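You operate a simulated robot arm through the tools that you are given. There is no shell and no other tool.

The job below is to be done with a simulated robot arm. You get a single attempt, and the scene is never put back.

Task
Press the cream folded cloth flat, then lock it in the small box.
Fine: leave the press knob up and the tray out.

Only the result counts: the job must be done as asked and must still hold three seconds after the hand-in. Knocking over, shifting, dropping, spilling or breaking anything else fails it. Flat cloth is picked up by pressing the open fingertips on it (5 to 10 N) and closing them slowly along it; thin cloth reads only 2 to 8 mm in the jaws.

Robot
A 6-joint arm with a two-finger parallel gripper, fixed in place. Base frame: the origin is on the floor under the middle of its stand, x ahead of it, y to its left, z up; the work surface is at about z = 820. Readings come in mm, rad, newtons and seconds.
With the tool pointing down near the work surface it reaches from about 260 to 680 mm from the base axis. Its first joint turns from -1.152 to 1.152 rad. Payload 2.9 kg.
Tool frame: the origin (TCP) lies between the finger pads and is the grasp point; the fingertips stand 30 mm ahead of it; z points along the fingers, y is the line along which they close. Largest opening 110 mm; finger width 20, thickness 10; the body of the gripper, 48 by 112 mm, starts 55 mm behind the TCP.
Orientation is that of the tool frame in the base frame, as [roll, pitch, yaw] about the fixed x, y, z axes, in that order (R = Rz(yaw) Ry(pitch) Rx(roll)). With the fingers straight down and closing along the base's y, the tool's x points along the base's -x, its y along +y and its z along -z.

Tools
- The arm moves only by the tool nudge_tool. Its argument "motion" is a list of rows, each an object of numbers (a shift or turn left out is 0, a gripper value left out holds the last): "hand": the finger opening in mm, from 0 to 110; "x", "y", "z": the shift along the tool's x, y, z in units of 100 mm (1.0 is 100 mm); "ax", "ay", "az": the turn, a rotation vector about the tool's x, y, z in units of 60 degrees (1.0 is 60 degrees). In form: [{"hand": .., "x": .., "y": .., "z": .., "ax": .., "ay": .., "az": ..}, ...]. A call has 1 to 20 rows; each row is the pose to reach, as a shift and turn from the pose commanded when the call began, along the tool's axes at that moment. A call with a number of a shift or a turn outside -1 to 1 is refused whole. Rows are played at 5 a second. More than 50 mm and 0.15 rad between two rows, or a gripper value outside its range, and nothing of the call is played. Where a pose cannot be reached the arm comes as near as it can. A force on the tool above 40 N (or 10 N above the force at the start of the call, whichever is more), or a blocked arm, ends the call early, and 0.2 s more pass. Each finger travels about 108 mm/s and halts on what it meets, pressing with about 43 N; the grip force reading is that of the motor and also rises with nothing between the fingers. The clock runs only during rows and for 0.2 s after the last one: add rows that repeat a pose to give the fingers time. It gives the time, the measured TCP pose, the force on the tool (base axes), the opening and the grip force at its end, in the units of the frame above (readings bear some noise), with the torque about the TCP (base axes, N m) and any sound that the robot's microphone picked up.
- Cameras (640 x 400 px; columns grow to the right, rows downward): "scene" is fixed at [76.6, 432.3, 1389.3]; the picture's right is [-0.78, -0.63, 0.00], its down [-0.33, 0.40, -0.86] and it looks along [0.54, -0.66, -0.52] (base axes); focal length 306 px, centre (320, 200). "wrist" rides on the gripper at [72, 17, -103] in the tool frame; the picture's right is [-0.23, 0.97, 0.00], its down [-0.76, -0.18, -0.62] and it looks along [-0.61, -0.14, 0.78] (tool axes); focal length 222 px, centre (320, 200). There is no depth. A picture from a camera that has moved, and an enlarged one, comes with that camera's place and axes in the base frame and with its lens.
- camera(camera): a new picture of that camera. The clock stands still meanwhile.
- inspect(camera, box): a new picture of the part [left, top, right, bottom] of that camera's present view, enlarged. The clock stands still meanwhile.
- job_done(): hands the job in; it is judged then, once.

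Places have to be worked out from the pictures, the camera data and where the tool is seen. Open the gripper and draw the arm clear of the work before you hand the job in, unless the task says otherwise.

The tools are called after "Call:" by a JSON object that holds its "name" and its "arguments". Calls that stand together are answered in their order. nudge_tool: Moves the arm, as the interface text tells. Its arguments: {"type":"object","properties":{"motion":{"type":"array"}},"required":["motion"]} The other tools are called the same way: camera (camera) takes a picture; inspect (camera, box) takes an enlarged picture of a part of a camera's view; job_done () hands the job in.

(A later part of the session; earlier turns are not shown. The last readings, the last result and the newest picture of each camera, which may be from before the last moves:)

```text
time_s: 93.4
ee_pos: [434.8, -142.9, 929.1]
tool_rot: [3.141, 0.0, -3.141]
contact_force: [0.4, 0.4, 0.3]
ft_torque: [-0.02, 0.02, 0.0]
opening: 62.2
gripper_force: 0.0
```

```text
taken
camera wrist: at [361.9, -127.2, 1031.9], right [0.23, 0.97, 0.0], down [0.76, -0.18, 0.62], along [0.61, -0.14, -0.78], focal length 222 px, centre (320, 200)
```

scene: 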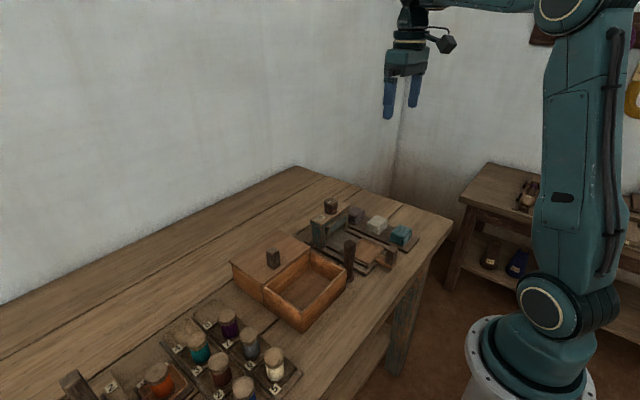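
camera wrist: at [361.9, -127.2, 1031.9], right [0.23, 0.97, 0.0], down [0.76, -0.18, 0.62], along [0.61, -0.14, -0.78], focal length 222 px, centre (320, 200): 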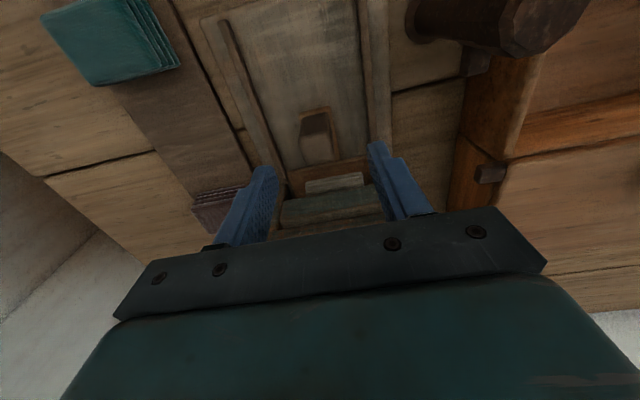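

I'll zoom in on the handle and the strip of cloth showing in front of the platen.

Call:
{"name": "inspect", "arguments": {"camera": "wrist", "box": [270, 95, 390, 220]}}

```text
3.20 times, centred on (330, 158) of wrist
camera zoom: at [361.9, -127.2, 1031.9], right [0.23, 0.97, 0.0], down [0.76, -0.18, 0.62], along [0.61, -0.14, -0.78], focal length 711 px, centre (288, 336)
```

zoom: 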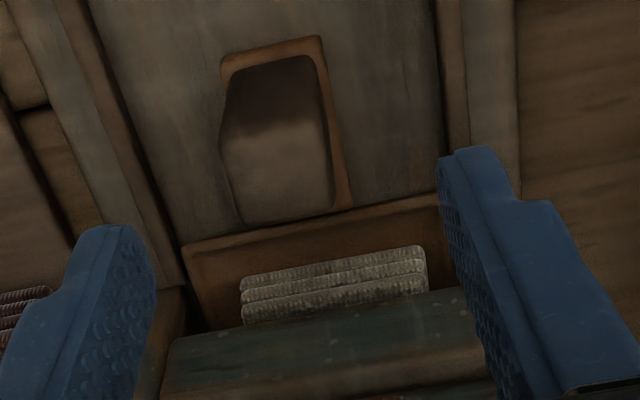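

The handle is right below the tool. I'll descend onto it, grip and check.

Call:
{"name": "nudge_tool", "arguments": {"motion": [{"y": -0.01, "z": 0.2}, {"y": -0.01, "z": 0.4}, {"y": -0.01, "z": 0.51}, {"y": -0.01, "z": 0.51}]}}

Call:
{"name": "nudge_tool", "arguments": {"motion": [{"hand": 45}, {"hand": 32}, {"hand": 24}, {"hand": 15}, {"hand": 15}]}}

```text
time_s: 94.4
ee_pos: [432.7, -145.6, 877.8]
tool_rot: [-3.141, 0.0, -3.141]
contact_force: [-0.2, 0.3, -0.1]
ft_torque: [0.02, -0.01, -0.03]
opening: 62.0
gripper_force: 0.0
```

```text
time_s: 95.6
ee_pos: [433.4, -144.7, 879.1]
tool_rot: [3.14, 0.0, -3.141]
contact_force: [0.6, 9.7, -0.2]
ft_torque: [-0.77, -0.02, -0.06]
opening: 24.2
gripper_force: 44.7
```

The handle is gripped. Before pulling out, I'll push it gently in again to check whether the tray was really fully seated.

Call:
{"name": "nudge_tool", "arguments": {"motion": [{"x": -0.01, "y": 0.01}, {"x": -0.02, "y": 0.01}, {"x": -0.03, "y": 0.01}, {"x": -0.04, "y": 0.01}, {"x": -0.05, "y": 0.01}, {"x": -0.05, "y": 0.01}]}}

```text
time_s: 97.0
ee_pos: [435.1, -144.3, 879.2]
tool_rot: [3.138, -0.013, 3.139]
contact_force: [-36.1, 0.1, 7.3]
ft_torque: [-0.97, 0.18, 0.01]
opening: 24.1
gripper_force: 44.8
```

It stops at the same place, so the tray was fully seated. Now I'll pull it out.

Call:
{"name": "nudge_tool", "arguments": {"motion": [{"x": 0.05}, {"x": 0.12}, {"x": 0.2}, {"x": 0.28}, {"x": 0.36}, {"x": 0.44}, {"x": 0.52}, {"x": 0.6}, {"x": 0.68}, {"x": 0.76}, {"x": 0.84}, {"x": 0.92}, {"x": 1.0}, {"x": 1.0}]}}

Call:
{"name": "inspect", "arguments": {"camera": "scene", "box": [300, 180, 440, 280]}}

```text
time_s: 100.0
ee_pos: [340.2, -144.5, 879.4]
tool_rot: [3.14, -0.001, -3.14]
contact_force: [1.0, 8.7, -38.1]
ft_torque: [-0.83, -0.26, -0.03]
opening: 24.3
gripper_force: 45.5
```

```text
4.00 times, centred on (370, 230) of scene
camera zoom: at [77.0, 432.3, 1389.2], right [-0.78, -0.63, 0.0], down [-0.33, 0.4, -0.86], along [0.54, -0.66, -0.52], focal length 1224 px, centre (120, 80)
```

zoom: 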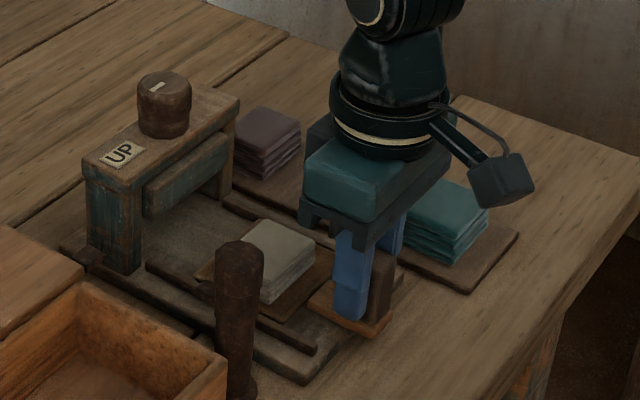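

There's a -38 N pull in z, so I'll lower 2 mm while pulling the remaining 26 mm. After that I'll look at the cloth.

Call:
{"name": "nudge_tool", "arguments": {"motion": [{"z": 0.01}, {"z": 0.02}, {"x": 0.06, "z": 0.02}, {"x": 0.12, "z": 0.02}, {"x": 0.18, "z": 0.02}, {"x": 0.22, "z": 0.02}, {"x": 0.26, "z": 0.02}, {"x": 0.26, "z": 0.02}]}}

Call:
{"name": "inspect", "arguments": {"camera": "scene", "box": [340, 225, 380, 260]}}

```text
time_s: 101.8
ee_pos: [314.5, -145.4, 878.7]
tool_rot: [3.14, 0.003, 3.141]
contact_force: [1.1, 7.4, 36.5]
ft_torque: [0.96, -0.13, -0.05]
opening: 24.2
gripper_force: 44.7
```

```text
11.43 times, centred on (360, 242) of scene
camera zoom: at [76.3, 432.6, 1389.2], right [-0.78, -0.63, 0.0], down [-0.33, 0.4, -0.86], along [0.54, -0.66, -0.52], focal length 3496 px, centre (-137, -286)
```

zoom: 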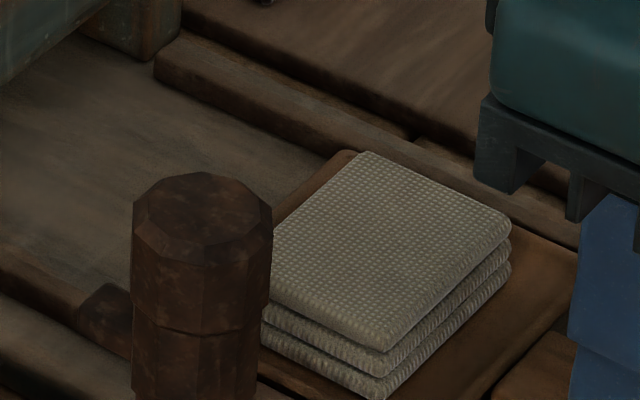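

The cloth has clearly changed: it now shows three flatter layers where the untouched cloths show four. I'll let go of the handle, rise and measure it properly.

Call:
{"name": "nudge_tool", "arguments": {"motion": [{"hand": 35, "z": -0.015}, {"hand": 55, "z": -0.015}, {"hand": 62, "z": -0.015}, {"z": -0.2}, {"z": -0.5}, {"z": -0.9}, {"z": -0.9}]}}

Call:
{"name": "inspect", "arguments": {"camera": "scene", "box": [345, 215, 410, 265]}}

Call:
{"name": "camera", "arguments": {"camera": "wrist"}}

```text
time_s: 103.4
ee_pos: [312.6, -144.0, 968.8]
tool_rot: [-3.141, 0.0, -3.141]
contact_force: [-0.1, -0.5, 0.3]
ft_torque: [0.02, 0.01, -0.03]
opening: 62.1
gripper_force: 0.0
```

```text
8.00 times, centred on (378, 240) of scene
camera zoom: at [76.6, 432.3, 1389.3], right [-0.78, -0.63, 0.0], down [-0.33, 0.4, -0.86], along [0.54, -0.66, -0.52], focal length 2447 px, centre (-140, -120)
```

zoom: 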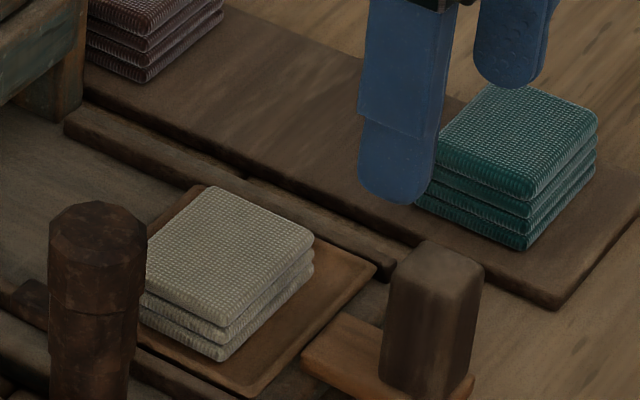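

```text
taken
camera wrist: at [241.0, -128.2, 1072.3], right [0.23, 0.97, 0.0], down [0.76, -0.18, 0.62], along [0.61, -0.14, -0.78], focal length 222 px, centre (320, 200)
```

wrist: 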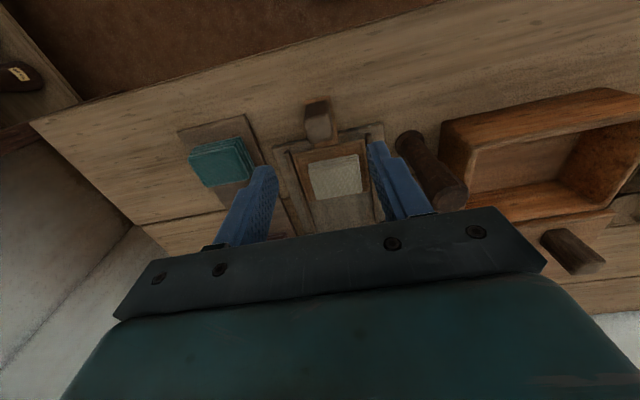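

The cream cloth is now three layers and about 15 mm high, against about 22 mm for the untouched teal one. That matches the platen's fully-down gap, so the press worked. I'll move above the tray to plan the pickup.

Call:
{"name": "nudge_tool", "arguments": {"motion": [{"x": -0.25}, {"x": -0.5}, {"x": -0.755}, {"x": -0.755}]}}

Call:
{"name": "camera", "arguments": {"camera": "wrist"}}

Call:
{"name": "inspect", "arguments": {"camera": "wrist", "box": [250, 60, 410, 160]}}

```text
time_s: 104.4
ee_pos: [389.4, -143.7, 967.2]
tool_rot: [3.141, 0.0, 3.14]
contact_force: [0.1, -0.8, 0.6]
ft_torque: [0.02, 0.0, 0.0]
opening: 62.0
gripper_force: 0.0
```

```text
taken
camera wrist: at [316.5, -126.6, 1071.0], right [0.23, 0.97, 0.0], down [0.76, -0.18, 0.62], along [0.61, -0.14, -0.78], focal length 222 px, centre (320, 200)
```

wrist: 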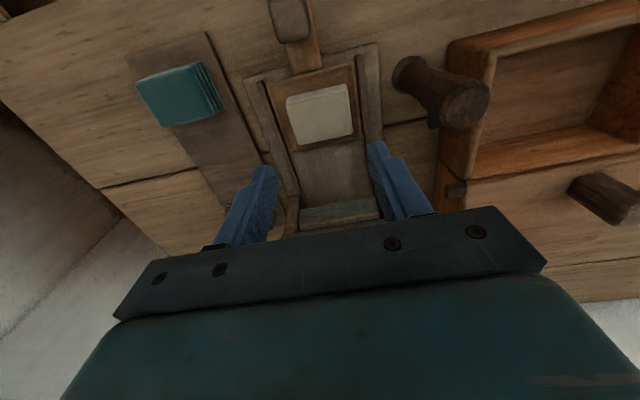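

```text
4.00 times, centred on (330, 110) of wrist
camera zoom: at [316.5, -126.6, 1071.0], right [0.23, 0.97, 0.0], down [0.76, -0.18, 0.62], along [0.61, -0.14, -0.78], focal length 888 px, centre (280, 560)
```

zoom: 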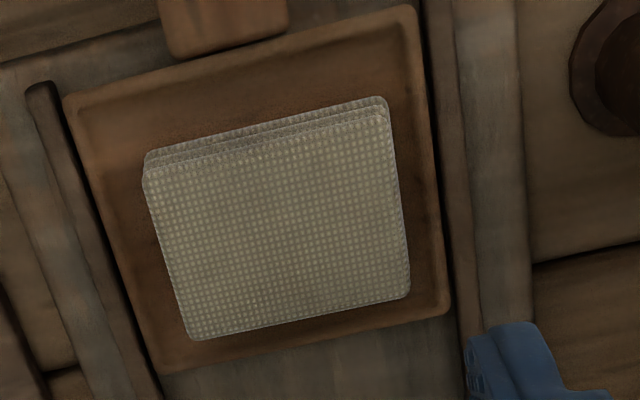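

The cloth spans x 368–410 and y -170 to -113, close to the side rails. Closing along x gives more room, so I'll turn the tool 90° clockwise up here before descending.

Call:
{"name": "nudge_tool", "arguments": {"motion": [{"az": 0.1}, {"az": 0.2}, {"az": 0.3}, {"az": 0.4}, {"az": 0.5}, {"az": 0.6}, {"az": 0.7}, {"az": 0.75}, {"az": 0.75}]}}

Call:
{"name": "nudge_tool", "arguments": {"motion": [{"az": 0.1}, {"az": 0.2}, {"az": 0.3}, {"az": 0.4}, {"az": 0.5}, {"az": 0.6}, {"az": 0.7}, {"az": 0.75}, {"az": 0.75}]}}

Call:
{"name": "camera", "arguments": {"camera": "wrist"}}

Call:
{"name": "inspect", "arguments": {"camera": "wrist", "box": [240, 60, 400, 180]}}

```text
time_s: 106.4
ee_pos: [390.5, -144.9, 968.0]
tool_rot: [-3.14, -0.002, 2.355]
contact_force: [0.3, 0.8, 0.7]
ft_torque: [0.0, 0.0, -0.02]
opening: 61.9
gripper_force: 0.1
```

```text
time_s: 108.4
ee_pos: [389.6, -144.9, 967.4]
tool_rot: [-3.141, 0.0, 1.567]
contact_force: [-0.4, -0.3, -0.2]
ft_torque: [-0.01, -0.01, -0.02]
opening: 62.2
gripper_force: 0.0
```

```text
taken
camera wrist: at [406.6, -72.4, 1070.8], right [0.97, -0.23, 0.0], down [-0.18, -0.76, 0.62], along [-0.14, -0.61, -0.78], focal length 222 px, centre (320, 200)
```

wrist: 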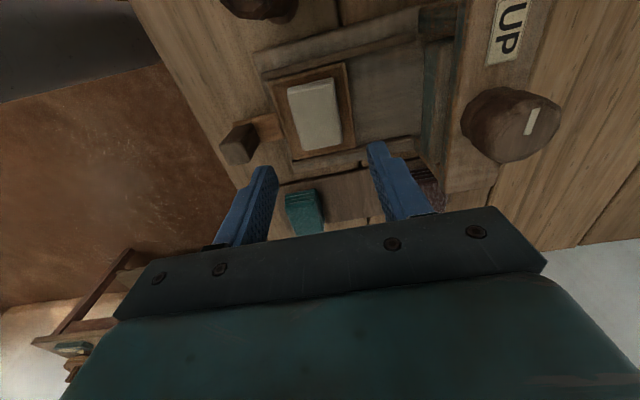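

```text
3.33 times, centred on (320, 120) of wrist
camera zoom: at [406.6, -72.4, 1070.8], right [0.97, -0.23, 0.0], down [-0.18, -0.76, 0.62], along [-0.14, -0.61, -0.78], focal length 740 px, centre (320, 467)
```

zoom: 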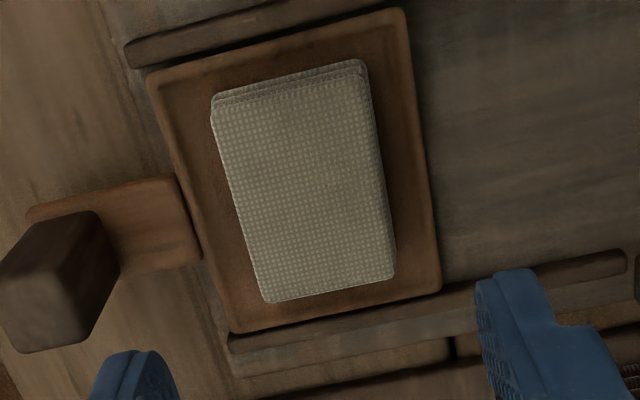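

The cloth's centre averages to (388.3, -143). I'll set the opening to 54 mm and descend toward z≈876, watching for contact with the tray rim.

Call:
{"name": "nudge_tool", "arguments": {"motion": [{"hand": 54, "x": 0.016, "y": -0.012, "z": 0.25}, {"x": 0.016, "y": -0.012, "z": 0.5}, {"x": 0.016, "y": -0.012, "z": 0.7}, {"x": 0.016, "y": -0.012, "z": 0.8}, {"x": 0.016, "y": -0.012, "z": 0.86}, {"x": 0.016, "y": -0.012, "z": 0.9}, {"x": 0.016, "y": -0.012, "z": 0.9}]}}

Call:
{"name": "inspect", "arguments": {"camera": "wrist", "box": [230, 80, 410, 200]}}

Call:
{"name": "inspect", "arguments": {"camera": "scene", "box": [330, 215, 410, 270]}}

```text
time_s: 110.0
ee_pos: [389.0, -143.4, 877.6]
tool_rot: [3.14, 0.003, 1.569]
contact_force: [-0.2, -0.2, -1.6]
ft_torque: [-0.02, 0.0, 0.01]
opening: 54.1
gripper_force: 0.1
```

```text
3.33 times, centred on (320, 140) of wrist
camera zoom: at [406.1, -71.5, 981.2], right [0.97, -0.23, 0.0], down [-0.18, -0.76, 0.62], along [-0.14, -0.61, -0.78], focal length 740 px, centre (320, 400)
```

zoom: 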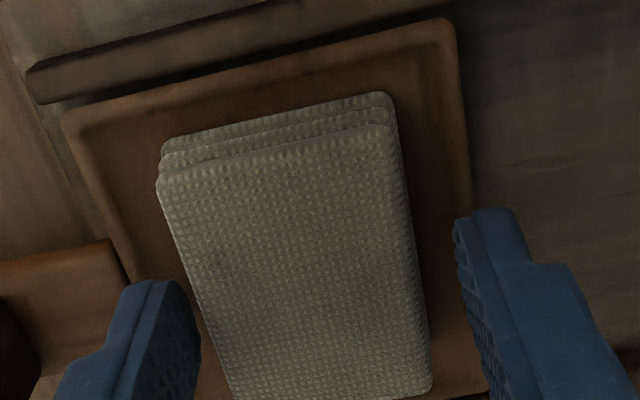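

```text
7.27 times, centred on (370, 242) of scene
camera zoom: at [76.6, 432.3, 1389.3], right [-0.78, -0.63, 0.0], down [-0.33, 0.4, -0.86], along [0.54, -0.66, -0.52], focal length 2225 px, centre (-44, -109)
```

zoom: 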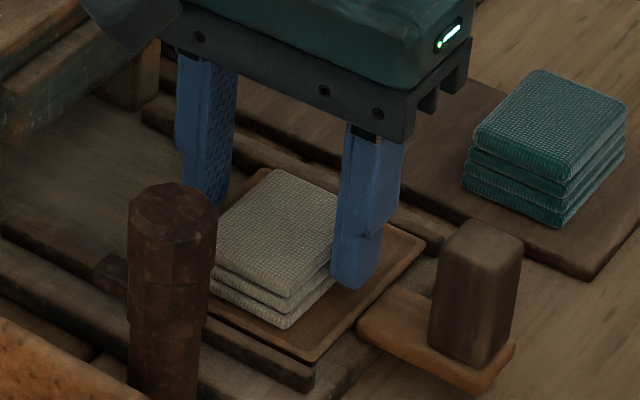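

The fingers straddle the cloth with clearance. I'll lower a few more millimetres in small steps.

Call:
{"name": "nudge_tool", "arguments": {"motion": [{"z": 0.015}, {"z": 0.03}, {"z": 0.045}, {"z": 0.045}]}}

```text
time_s: 111.0
ee_pos: [389.1, -143.8, 875.1]
tool_rot: [3.141, -0.001, 1.572]
contact_force: [-0.3, -0.2, 0.1]
ft_torque: [0.0, 0.03, 0.01]
opening: 54.0
gripper_force: 0.1
```

No contact yet, so I'll go down another 3 mm.

Call:
{"name": "nudge_tool", "arguments": {"motion": [{"z": 0.01}, {"z": 0.02}, {"z": 0.03}, {"z": 0.03}]}}

```text
time_s: 112.0
ee_pos: [389.8, -143.0, 872.1]
tool_rot: [3.137, 0.002, 1.57]
contact_force: [0.4, 4.0, 40.3]
ft_torque: [0.12, 0.83, -0.05]
opening: 53.6
gripper_force: 0.1
```

I touched the tray rim at z≈872 with 40 N. I'll back up 3 mm and close on the cloth from there.

Call:
{"name": "nudge_tool", "arguments": {"motion": [{"z": -0.015}, {"z": -0.03}, {"z": -0.03}]}}

Call:
{"name": "nudge_tool", "arguments": {"motion": [{"hand": 50}, {"hand": 46}, {"hand": 43}, {"hand": 40}, {"hand": 37}, {"hand": 34}, {"hand": 34}]}}

Call:
{"name": "inspect", "arguments": {"camera": "wrist", "box": [230, 80, 410, 200]}}

```text
time_s: 112.8
ee_pos: [387.7, -143.9, 872.8]
tool_rot: [-3.139, 0.001, 1.569]
contact_force: [1.5, -1.5, 2.0]
ft_torque: [-0.04, -0.12, -0.01]
opening: 55.1
gripper_force: 1.5
```

```text
time_s: 114.4
ee_pos: [389.1, -145.2, 873.3]
tool_rot: [3.141, 0.0, 1.572]
contact_force: [-1.2, -0.8, -0.7]
ft_torque: [0.0, 0.0, 0.01]
opening: 43.6
gripper_force: 42.6
```

```text
3.33 times, centred on (320, 140) of wrist
camera zoom: at [405.5, -71.4, 976.4], right [0.97, -0.23, 0.0], down [-0.18, -0.76, 0.62], along [-0.14, -0.61, -0.78], focal length 740 px, centre (320, 400)
```

zoom: 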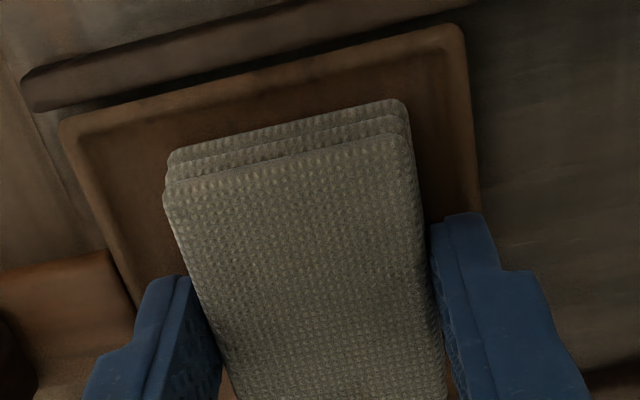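

The cloth is gripped at 43.6 mm. I'll lift it gently and check that it comes cleanly.

Call:
{"name": "nudge_tool", "arguments": {"motion": [{"z": -0.05}, {"z": -0.12}, {"z": -0.22}, {"z": -0.35}, {"z": -0.5}, {"z": -0.7}, {"z": -0.9}, {"z": -1.0}, {"z": -1.0}]}}

Call:
{"name": "inspect", "arguments": {"camera": "scene", "box": [310, 150, 430, 270]}}

Call:
{"name": "camera", "arguments": {"camera": "wrist"}}

```text
time_s: 116.4
ee_pos: [388.6, -142.9, 971.9]
tool_rot: [-3.141, 0.0, 1.569]
contact_force: [-0.1, 0.0, -0.3]
ft_torque: [0.02, 0.04, 0.0]
opening: 43.4
gripper_force: 43.3
```

```text
3.33 times, centred on (370, 210) of scene
camera zoom: at [76.6, 432.3, 1389.3], right [-0.78, -0.63, 0.0], down [-0.33, 0.4, -0.86], along [0.54, -0.66, -0.52], focal length 1020 px, centre (153, 167)
```

zoom: 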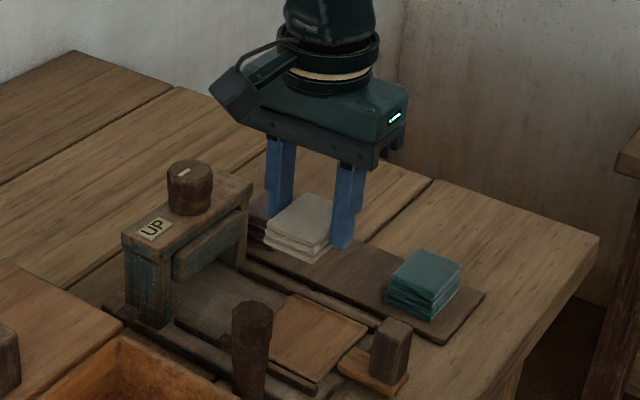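

```text
taken
camera wrist: at [405.7, -70.3, 1076.8], right [0.97, -0.23, 0.0], down [-0.18, -0.76, 0.62], along [-0.14, -0.61, -0.78], focal length 222 px, centre (320, 200)
```

wrist: 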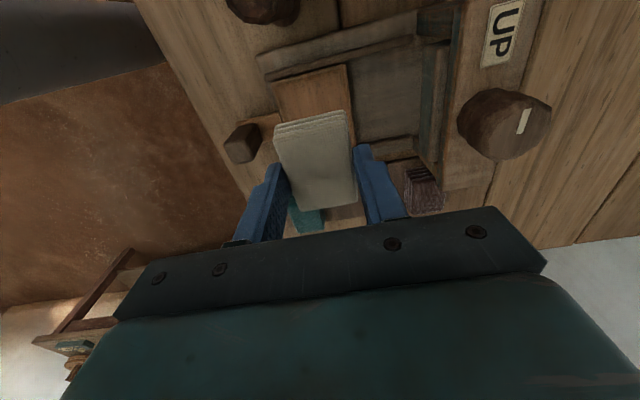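

The cloth is held securely, the tray is out and the knob is at UP. I'll rise and carry the cloth over to the box, well above the latch post.

Call:
{"name": "nudge_tool", "arguments": {"motion": [{"z": -0.2}, {"z": -0.4}, {"x": 0.25, "y": 0.07, "z": -0.4}, {"x": 0.5, "y": 0.14, "z": -0.4}, {"x": 0.75, "y": 0.21, "z": -0.4}, {"x": 1.0, "y": 0.28, "z": -0.4}, {"x": 1.0, "y": 0.28, "z": -0.4}]}}

Call:
{"name": "nudge_tool", "arguments": {"motion": [{"x": 0.3}, {"x": 0.6}, {"x": 0.9}, {"x": 1.0}, {"x": 1.0}]}}

Call:
{"name": "camera", "arguments": {"camera": "wrist"}}

Call:
{"name": "inspect", "arguments": {"camera": "scene", "box": [220, 180, 380, 340]}}

```text
time_s: 118.0
ee_pos: [417.9, -44.5, 1012.6]
tool_rot: [-3.141, -0.001, 1.571]
contact_force: [0.5, 0.5, -1.0]
ft_torque: [0.01, 0.04, -0.01]
opening: 43.7
gripper_force: 43.1
```

```text
time_s: 119.2
ee_pos: [416.1, 55.7, 1014.6]
tool_rot: [3.139, 0.002, 1.571]
contact_force: [1.2, 1.1, -0.6]
ft_torque: [0.03, 0.01, 0.01]
opening: 43.7
gripper_force: 42.8
```

```text
taken
camera wrist: at [432.9, 127.8, 1117.6], right [0.97, -0.23, 0.0], down [-0.18, -0.76, 0.62], along [-0.14, -0.61, -0.78], focal length 222 px, centre (320, 200)
```

wrist: 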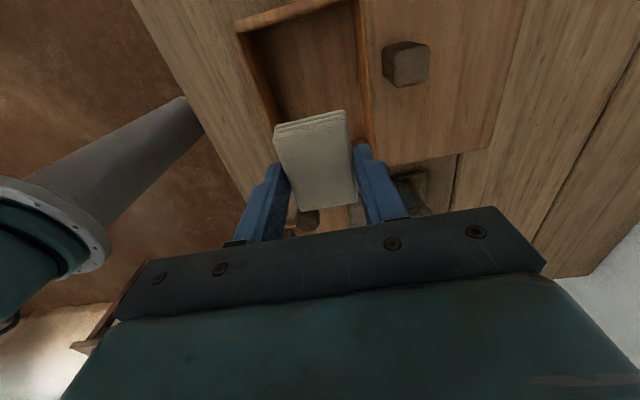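

```text
2.50 times, centred on (300, 260) of scene
camera zoom: at [76.6, 432.3, 1389.3], right [-0.78, -0.63, 0.0], down [-0.33, 0.4, -0.86], along [0.54, -0.66, -0.52], focal length 765 px, centre (370, 50)
```

zoom: 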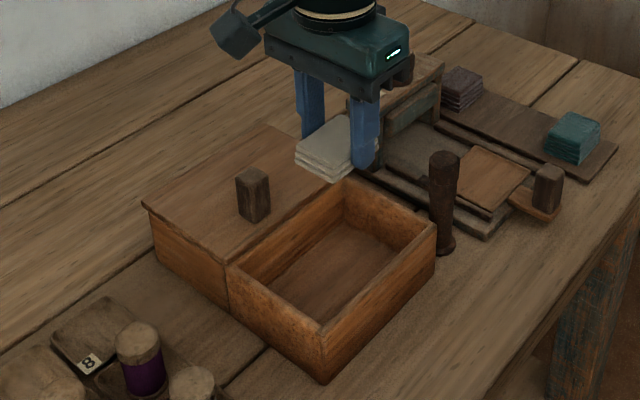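

I'm over the box interior (x about 360–467, y about -10 to 142, centre near (415, 64)). I'll descend the first 95 mm and check clearance.

Call:
{"name": "nudge_tool", "arguments": {"motion": [{"x": 0.06, "y": -0.01, "z": 0.2}, {"x": 0.06, "y": -0.01, "z": 0.4}, {"x": 0.06, "y": -0.01, "z": 0.6}, {"x": 0.06, "y": -0.01, "z": 0.8}, {"x": 0.06, "y": -0.01, "z": 0.95}, {"x": 0.06, "y": -0.01, "z": 0.95}]}}

Call:
{"name": "inspect", "arguments": {"camera": "scene", "box": [250, 200, 370, 320]}}

Call:
{"name": "camera", "arguments": {"camera": "wrist"}}

```text
time_s: 120.6
ee_pos: [416.9, 62.3, 918.9]
tool_rot: [-3.14, 0.0, 1.57]
contact_force: [-0.1, 1.1, 0.5]
ft_torque: [-0.02, -0.01, 0.01]
opening: 43.6
gripper_force: 42.5
```

```text
3.33 times, centred on (310, 260) of scene
camera zoom: at [76.6, 432.3, 1389.3], right [-0.78, -0.63, 0.0], down [-0.33, 0.4, -0.86], along [0.54, -0.66, -0.52], focal length 1020 px, centre (353, 0)
```

zoom: 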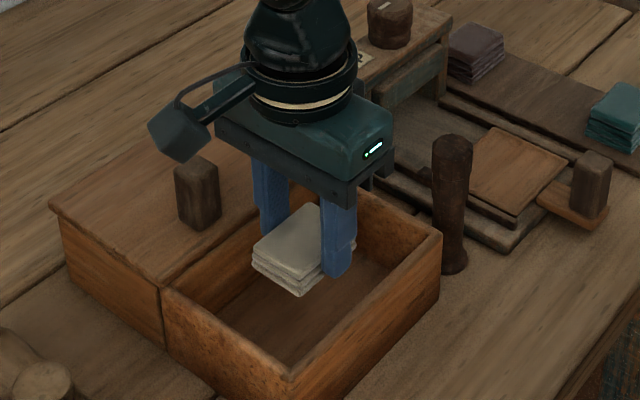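

```text
taken
camera wrist: at [434.2, 134.6, 1021.5], right [0.97, -0.23, 0.0], down [-0.18, -0.76, 0.62], along [-0.14, -0.61, -0.78], focal length 222 px, centre (320, 200)
```

wrist: 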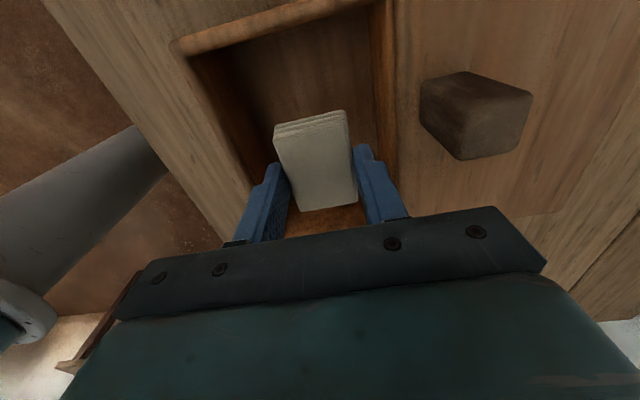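

The cloth is centred above the box floor with clearance all round. I'll lower it, slowing down near the floor.

Call:
{"name": "nudge_tool", "arguments": {"motion": [{"z": 0.12}, {"z": 0.24}, {"z": 0.34}, {"z": 0.4}, {"z": 0.43}, {"z": 0.43}]}}

Call:
{"name": "inspect", "arguments": {"camera": "scene", "box": [270, 220, 370, 310]}}

```text
time_s: 122.0
ee_pos: [415.8, 63.9, 876.2]
tool_rot: [3.141, 0.001, 1.571]
contact_force: [-1.2, 0.0, -0.7]
ft_torque: [-0.01, -0.03, 0.0]
opening: 43.8
gripper_force: 42.9
```

```text
4.44 times, centred on (320, 265) of scene
camera zoom: at [76.6, 432.3, 1389.3], right [-0.78, -0.63, 0.0], down [-0.33, 0.4, -0.86], along [0.54, -0.66, -0.52], focal length 1360 px, centre (320, -89)
```

zoom: 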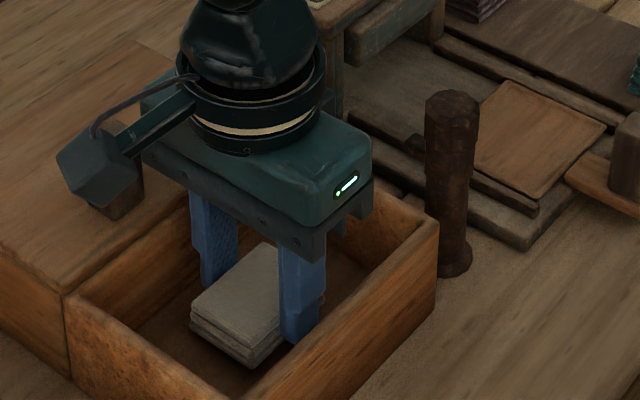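

I'm at z=876 with no contact, so I'll keep lowering in 2 mm steps until the cloth touches the floor.

Call:
{"name": "nudge_tool", "arguments": {"motion": [{"z": 0.02}, {"z": 0.04}, {"z": 0.06}, {"z": 0.08}, {"z": 0.1}, {"z": 0.1}]}}

```text
time_s: 123.4
ee_pos: [415.3, 62.3, 865.7]
tool_rot: [3.141, 0.001, 1.57]
contact_force: [0.4, 0.0, -0.3]
ft_torque: [0.02, 0.03, -0.01]
opening: 43.6
gripper_force: 42.9
```

There's still no contact at z≈866. I'll continue in 1.5 mm steps.

Call:
{"name": "nudge_tool", "arguments": {"motion": [{"z": 0.015}, {"z": 0.03}, {"z": 0.045}, {"z": 0.06}, {"z": 0.06}]}}

```text
time_s: 124.3
ee_pos: [415.6, 62.4, 863.2]
tool_rot: [3.14, 0.0, 1.572]
contact_force: [-3.2, -0.6, 8.6]
ft_torque: [-0.04, 0.18, 0.02]
opening: 43.7
gripper_force: 42.4
stopped in row 4: the force on the tool passed its limit at 45 N (the readings are from after the stop); the commanded pose is now the measured one
```

The cloth is on the box floor, with about 9 N of contact left. I'll open the fingers to release it and rise.

Call:
{"name": "nudge_tool", "arguments": {"motion": [{"hand": 46}, {"hand": 50}, {"hand": 54}, {"hand": 56}, {"hand": 56}]}}

Call:
{"name": "nudge_tool", "arguments": {"motion": [{"z": -0.05}, {"z": -0.15}, {"z": -0.35}, {"z": -0.6}, {"z": -0.85}, {"z": -1.0}, {"z": -1.0}]}}

Call:
{"name": "camera", "arguments": {"camera": "wrist"}}

Call:
{"name": "inspect", "arguments": {"camera": "scene", "box": [250, 210, 370, 320]}}

```text
time_s: 125.5
ee_pos: [415.4, 61.9, 862.0]
tool_rot: [3.138, -0.001, 1.571]
contact_force: [0.5, 0.4, -0.1]
ft_torque: [0.0, 0.01, -0.03]
opening: 55.8
gripper_force: 0.0
```

```text
time_s: 127.1
ee_pos: [418.4, 63.3, 960.0]
tool_rot: [3.139, -0.001, 1.571]
contact_force: [-0.2, -0.5, -0.1]
ft_torque: [0.01, 0.03, 0.0]
opening: 56.1
gripper_force: 0.1
```

```text
taken
camera wrist: at [434.3, 135.6, 1063.3], right [0.97, -0.23, 0.0], down [-0.18, -0.76, 0.62], along [-0.14, -0.61, -0.78], focal length 222 px, centre (320, 200)
```

wrist: 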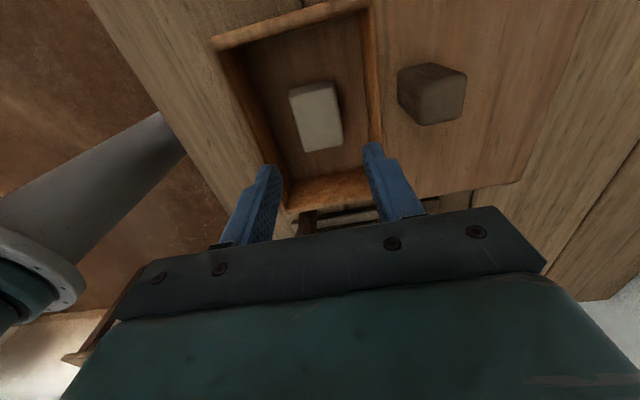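

```text
3.64 times, centred on (310, 265) of scene
camera zoom: at [76.6, 432.3, 1389.3], right [-0.78, -0.63, 0.0], down [-0.33, 0.4, -0.86], along [0.54, -0.66, -0.52], focal length 1112 px, centre (356, -36)
```

zoom: 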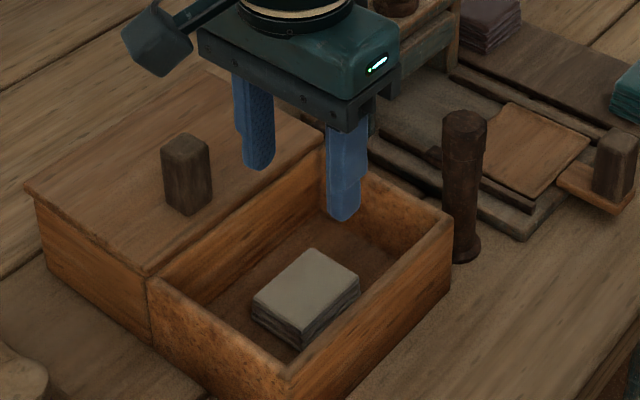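

The cloth is in the box. I'll zoom in to check its shape, and the lid and its rails.

Call:
{"name": "inspect", "arguments": {"camera": "scene", "box": [290, 260, 330, 295]}}

Call:
{"name": "inspect", "arguments": {"camera": "scene", "box": [230, 225, 310, 310]}}

Call:
{"name": "inspect", "arguments": {"camera": "wrist", "box": [350, 0, 560, 200]}}

```text
11.43 times, centred on (310, 278) of scene
camera zoom: at [76.6, 432.3, 1389.3], right [-0.78, -0.63, 0.0], down [-0.33, 0.4, -0.86], along [0.54, -0.66, -0.52], focal length 3496 px, centre (434, -686)
```

zoom: 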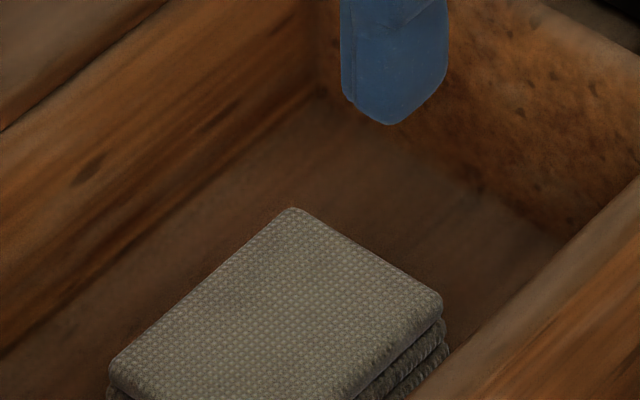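

```text
4.71 times, centred on (270, 268) of scene
camera zoom: at [76.6, 432.3, 1389.3], right [-0.78, -0.63, 0.0], down [-0.33, 0.4, -0.86], along [0.54, -0.66, -0.52], focal length 1440 px, centre (555, -118)
```

zoom: 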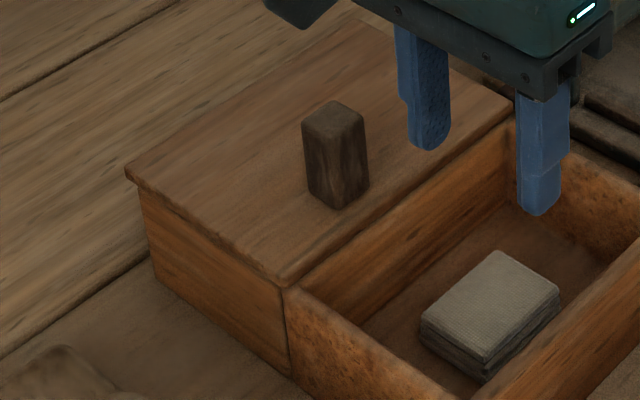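

```text
2.00 times, centred on (455, 100) of wrist
camera zoom: at [434.3, 135.6, 1063.3], right [0.97, -0.23, 0.0], down [-0.18, -0.76, 0.62], along [-0.14, -0.61, -0.78], focal length 444 px, centre (50, 400)
```

zoom: 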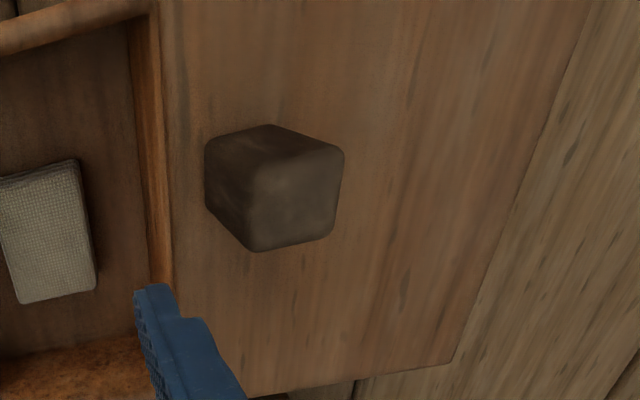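

The flattened cloth lies in the box. The lid knob triangulates to about (494, 86) with its top near z=932. I'll rise and move above it for a closer measurement.

Call:
{"name": "nudge_tool", "arguments": {"motion": [{"z": -0.25}, {"z": -0.5}, {"x": 0.08, "y": 0.26, "z": -0.5}, {"x": 0.16, "y": 0.52, "z": -0.5}, {"x": 0.24, "y": 0.78, "z": -0.5}, {"x": 0.24, "y": 0.78, "z": -0.5}]}}

Call:
{"name": "camera", "arguments": {"camera": "wrist"}}

Call:
{"name": "inspect", "arguments": {"camera": "wrist", "box": [240, 60, 400, 180]}}

```text
time_s: 128.5
ee_pos: [493.7, 86.4, 1012.0]
tool_rot: [3.14, -0.001, 1.57]
contact_force: [-0.3, -0.1, -0.3]
ft_torque: [-0.01, 0.01, 0.01]
opening: 56.2
gripper_force: 0.1
```

```text
taken
camera wrist: at [510.0, 158.7, 1115.6], right [0.97, -0.23, 0.0], down [-0.18, -0.76, 0.62], along [-0.14, -0.61, -0.78], focal length 222 px, centre (320, 200)
```

wrist: 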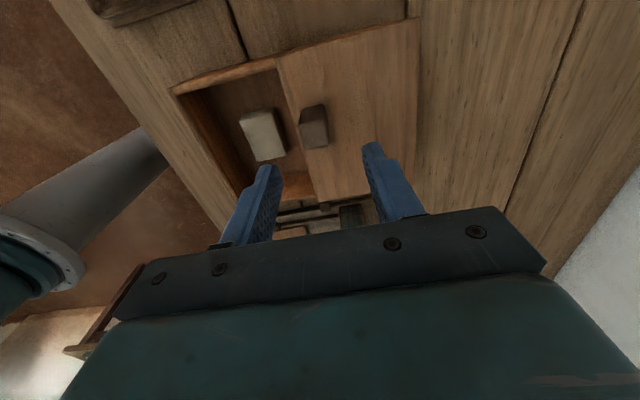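

```text
3.33 times, centred on (320, 120) of wrist
camera zoom: at [510.0, 158.7, 1115.6], right [0.97, -0.23, 0.0], down [-0.18, -0.76, 0.62], along [-0.14, -0.61, -0.78], focal length 740 px, centre (320, 467)
```

zoom: 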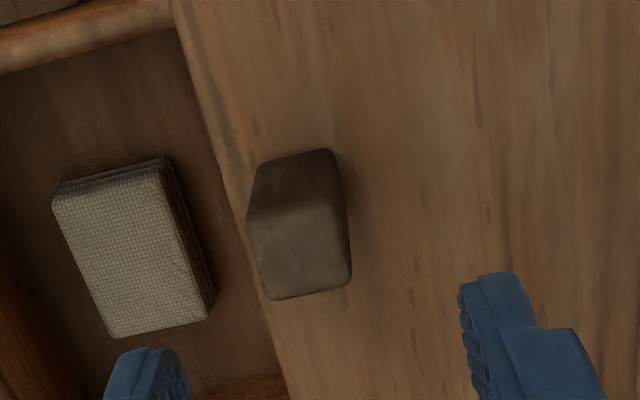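

The lid knob's centre refines to (488.7, 84.4), 24 mm square with its top at z≈929. I'll descend to TCP z≈926 and grip it along x.

Call:
{"name": "nudge_tool", "arguments": {"motion": [{"x": -0.02, "y": -0.049, "z": 0.25}, {"x": -0.02, "y": -0.049, "z": 0.5}, {"x": -0.02, "y": -0.049, "z": 0.7}, {"x": -0.02, "y": -0.049, "z": 0.87}, {"x": -0.02, "y": -0.049, "z": 0.87}]}}

Call:
{"name": "nudge_tool", "arguments": {"motion": [{"hand": 45}, {"hand": 34}, {"hand": 26}, {"hand": 20}, {"hand": 16}, {"hand": 16}]}}

Call:
{"name": "inspect", "arguments": {"camera": "scene", "box": [230, 200, 370, 310]}}

```text
time_s: 129.7
ee_pos: [489.9, 84.6, 925.2]
tool_rot: [3.138, -0.002, 1.57]
contact_force: [0.0, 0.2, 0.8]
ft_torque: [0.01, -0.01, 0.0]
opening: 55.9
gripper_force: 0.2
```

```text
time_s: 131.1
ee_pos: [489.4, 84.0, 926.9]
tool_rot: [3.139, 0.001, 1.572]
contact_force: [-5.2, -0.5, 2.3]
ft_torque: [0.06, 0.43, 0.07]
opening: 23.4
gripper_force: 45.4
```

```text
3.64 times, centred on (300, 255) of scene
camera zoom: at [76.5, 432.3, 1389.3], right [-0.78, -0.63, 0.0], down [-0.33, 0.4, -0.86], along [0.54, -0.66, -0.52], focal length 1112 px, centre (393, 0)
```

zoom: 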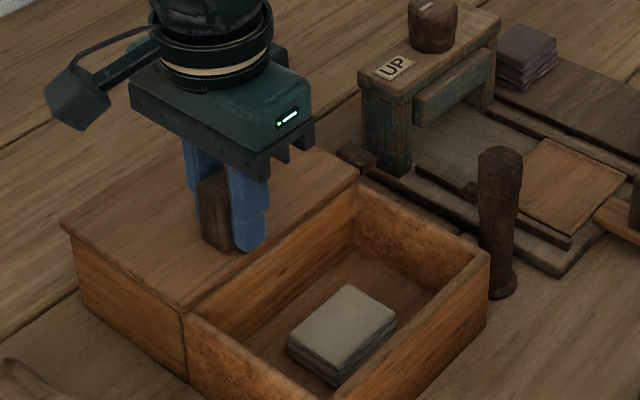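

The lid knob is gripped at 23 mm. Before sliding, I'll zoom in on the lid's ear and the post's tab to check that they won't collide.

Call:
{"name": "inspect", "arguments": {"camera": "scene", "box": [305, 225, 370, 285]}}

Call:
{"name": "camera", "arguments": {"camera": "wrist"}}

```text
6.67 times, centred on (338, 255) of scene
camera zoom: at [76.5, 432.3, 1389.3], right [-0.78, -0.63, 0.0], down [-0.33, 0.4, -0.86], along [0.54, -0.66, -0.52], focal length 2039 px, centre (203, -167)
```

zoom: 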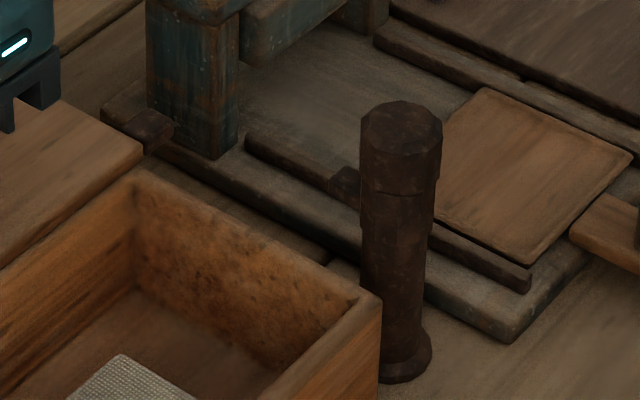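

```text
taken
camera wrist: at [506.1, 156.9, 1030.1], right [0.97, -0.23, 0.0], down [-0.18, -0.76, 0.62], along [-0.14, -0.61, -0.78], focal length 222 px, centre (320, 200)
```

wrist: 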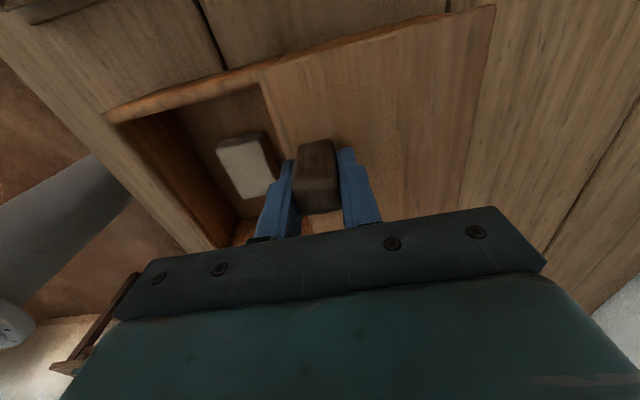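

The ear (y about -34 to -14) will pass inside the tab (y below -41), so the way is clear. I'll slide the lid 10 mm in -x first and check the forces.

Call:
{"name": "nudge_tool", "arguments": {"motion": [{"y": -0.03}, {"y": -0.06}, {"y": -0.1}, {"y": -0.1}]}}

Call:
{"name": "inspect", "arguments": {"camera": "scene", "box": [230, 200, 370, 310]}}

```text
time_s: 132.1
ee_pos: [478.7, 85.1, 926.7]
tool_rot: [3.139, -0.001, 1.57]
contact_force: [0.4, -1.0, 9.9]
ft_torque: [0.02, 0.75, 0.1]
opening: 23.4
gripper_force: 44.6
```

```text
3.64 times, centred on (300, 255) of scene
camera zoom: at [76.5, 432.2, 1389.3], right [-0.78, -0.63, 0.0], down [-0.33, 0.4, -0.86], along [0.54, -0.66, -0.52], focal length 1112 px, centre (393, 0)
```

zoom: 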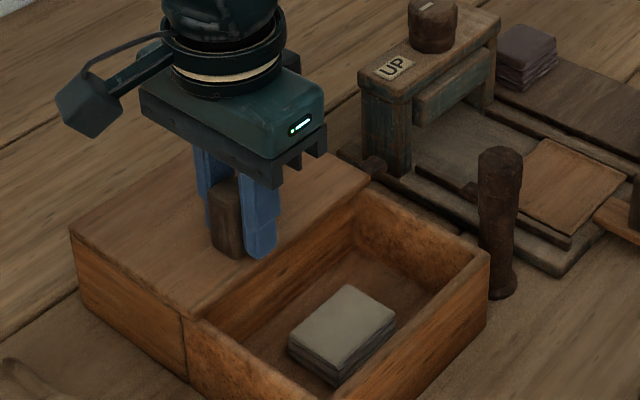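

The lid slides freely. I'll continue, 75 mm more in this call.

Call:
{"name": "nudge_tool", "arguments": {"motion": [{"y": -0.07}, {"y": -0.14}, {"y": -0.21}, {"y": -0.28}, {"y": -0.35}, {"y": -0.42}, {"y": -0.49}, {"y": -0.56}, {"y": -0.63}, {"y": -0.7}, {"y": -0.75}, {"y": -0.75}]}}

Call:
{"name": "inspect", "arguments": {"camera": "scene", "box": [230, 200, 370, 310]}}

Call:
{"name": "inspect", "arguments": {"camera": "scene", "box": [305, 225, 370, 285]}}

```text
time_s: 134.7
ee_pos: [403.5, 84.8, 924.6]
tool_rot: [3.137, -0.002, 1.572]
contact_force: [0.3, 3.3, 36.4]
ft_torque: [-0.03, 0.97, 0.01]
opening: 23.4
gripper_force: 45.2
```

```text
3.64 times, centred on (300, 255) of scene
camera zoom: at [76.2, 432.3, 1389.3], right [-0.78, -0.63, 0.0], down [-0.33, 0.4, -0.86], along [0.54, -0.66, -0.52], focal length 1112 px, centre (393, 0)
```

zoom: 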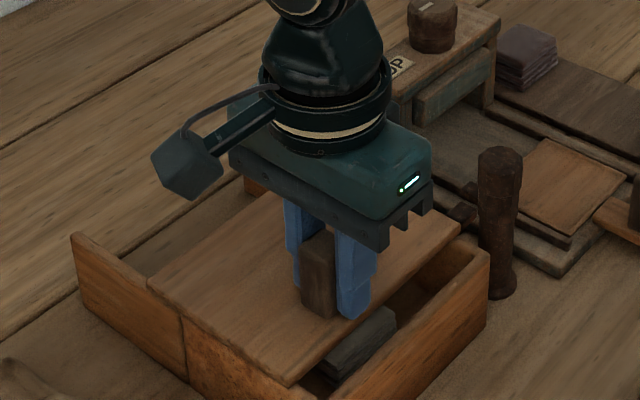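

```text
6.67 times, centred on (338, 255) of scene
camera zoom: at [76.2, 432.3, 1389.3], right [-0.78, -0.63, 0.0], down [-0.33, 0.4, -0.86], along [0.54, -0.66, -0.52], focal length 2039 px, centre (203, -167)
```

zoom: 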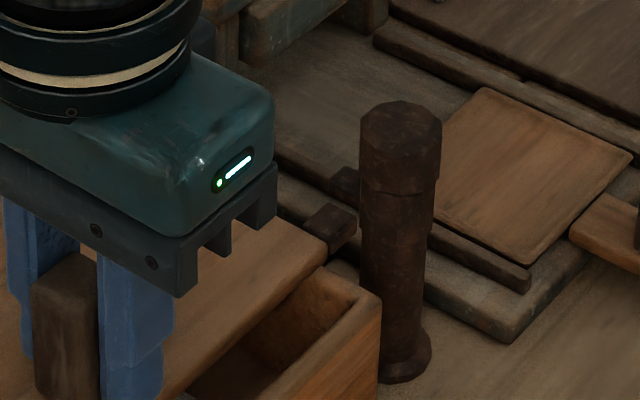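

The lid has moved 86 mm and the ear is beside the post. I'll ease up 1.5 mm in z and continue slowly to the closed stop.

Call:
{"name": "nudge_tool", "arguments": {"motion": [{"z": -0.015}, {"y": -0.03, "z": -0.015}, {"y": -0.06, "z": -0.015}, {"y": -0.09, "z": -0.015}, {"y": -0.12, "z": -0.015}, {"y": -0.15, "z": -0.015}, {"y": -0.15, "z": -0.015}]}}

Call:
{"name": "inspect", "arguments": {"camera": "scene", "box": [305, 225, 370, 285]}}

```text
time_s: 136.3
ee_pos: [388.8, 83.8, 925.1]
tool_rot: [-3.141, 0.0, 1.571]
contact_force: [0.2, 1.9, -7.0]
ft_torque: [1.29, -0.11, 0.03]
opening: 23.5
gripper_force: 45.1
```

```text
6.67 times, centred on (338, 255) of scene
camera zoom: at [76.7, 432.3, 1389.3], right [-0.78, -0.63, 0.0], down [-0.33, 0.4, -0.86], along [0.54, -0.66, -0.52], focal length 2039 px, centre (203, -167)
```

zoom: 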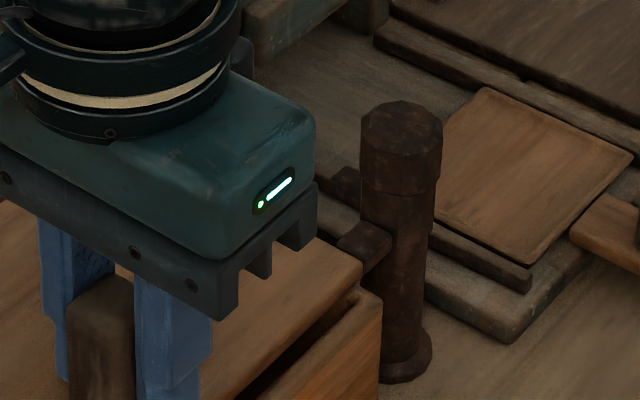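

The ear is now just beside the post and a small gap remains at the front. I'll continue in 2 mm steps, watching the force.

Call:
{"name": "nudge_tool", "arguments": {"motion": [{"y": -0.02}, {"y": -0.04}, {"y": -0.06}, {"y": -0.06}]}}

Call:
{"name": "inspect", "arguments": {"camera": "scene", "box": [305, 225, 370, 285]}}

```text
time_s: 137.3
ee_pos: [382.7, 85.7, 926.5]
tool_rot: [-3.141, 0.0, 1.572]
contact_force: [0.1, 6.7, -28.9]
ft_torque: [-0.45, -0.2, -0.12]
opening: 23.3
gripper_force: 44.5
```

```text
6.67 times, centred on (338, 255) of scene
camera zoom: at [77.0, 432.6, 1389.2], right [-0.78, -0.63, 0.0], down [-0.33, 0.4, -0.86], along [0.54, -0.66, -0.52], focal length 2039 px, centre (203, -167)
```

zoom: 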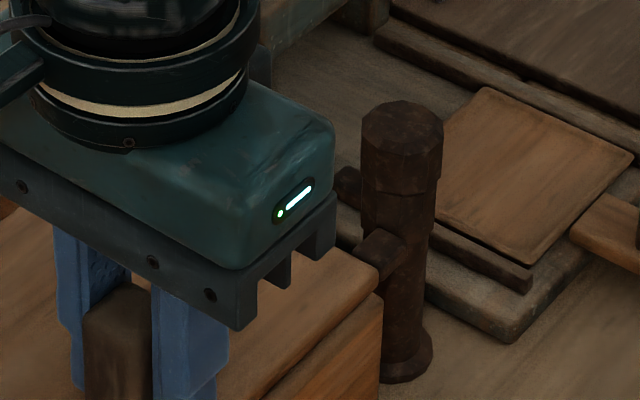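

It's still sliding freely at x≈383, so I'll go on in 2 mm steps with a 1 mm z correction.

Call:
{"name": "nudge_tool", "arguments": {"motion": [{"z": 0.01}, {"y": -0.02, "z": 0.01}, {"y": -0.04, "z": 0.01}, {"y": -0.06, "z": 0.01}, {"y": -0.08, "z": 0.01}, {"y": -0.08, "z": 0.01}]}}

Call:
{"name": "inspect", "arguments": {"camera": "scene", "box": [305, 225, 370, 285]}}

```text
time_s: 138.7
ee_pos: [376.7, 84.2, 926.5]
tool_rot: [3.136, -0.002, 1.57]
contact_force: [6.7, 7.5, -9.2]
ft_torque: [0.17, 1.08, -0.02]
opening: 23.4
gripper_force: 45.3
```

```text
6.67 times, centred on (338, 255) of scene
camera zoom: at [76.9, 432.5, 1389.2], right [-0.78, -0.63, 0.0], down [-0.33, 0.4, -0.86], along [0.54, -0.66, -0.52], focal length 2039 px, centre (203, -167)
```

zoom: 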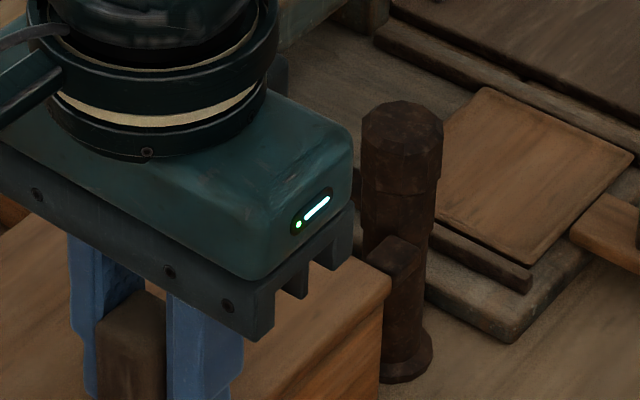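

The lid's front edge now covers the front wall. I'll push 3 mm more to find the closed stop.

Call:
{"name": "nudge_tool", "arguments": {"motion": [{"y": -0.015}, {"y": -0.03}, {"y": -0.03}]}}

Call:
{"name": "inspect", "arguments": {"camera": "scene", "box": [305, 225, 370, 285]}}

Call:
{"name": "camera", "arguments": {"camera": "scene"}}

```text
time_s: 139.5
ee_pos: [375.6, 83.5, 926.6]
tool_rot: [3.13, -0.001, 1.57]
contact_force: [31.0, 5.6, -8.8]
ft_torque: [-0.14, 1.49, -0.14]
opening: 23.5
gripper_force: 44.9
```

```text
6.67 times, centred on (338, 255) of scene
camera zoom: at [77.6, 432.5, 1389.2], right [-0.78, -0.63, 0.0], down [-0.33, 0.4, -0.86], along [0.54, -0.66, -0.52], focal length 2039 px, centre (203, -167)
```

zoom: 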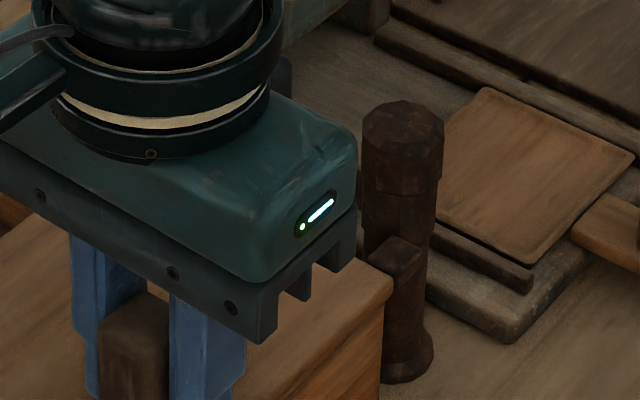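

```text
taken
```

scene: 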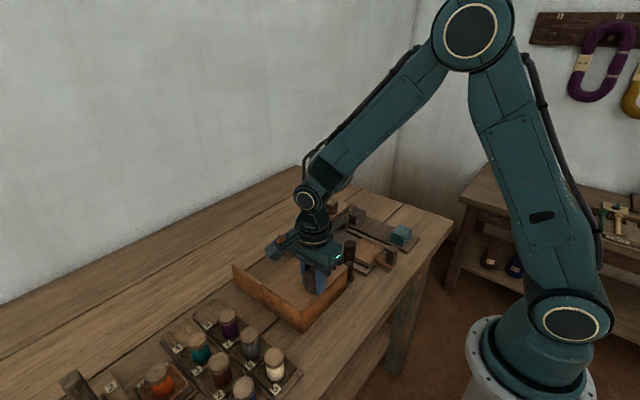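

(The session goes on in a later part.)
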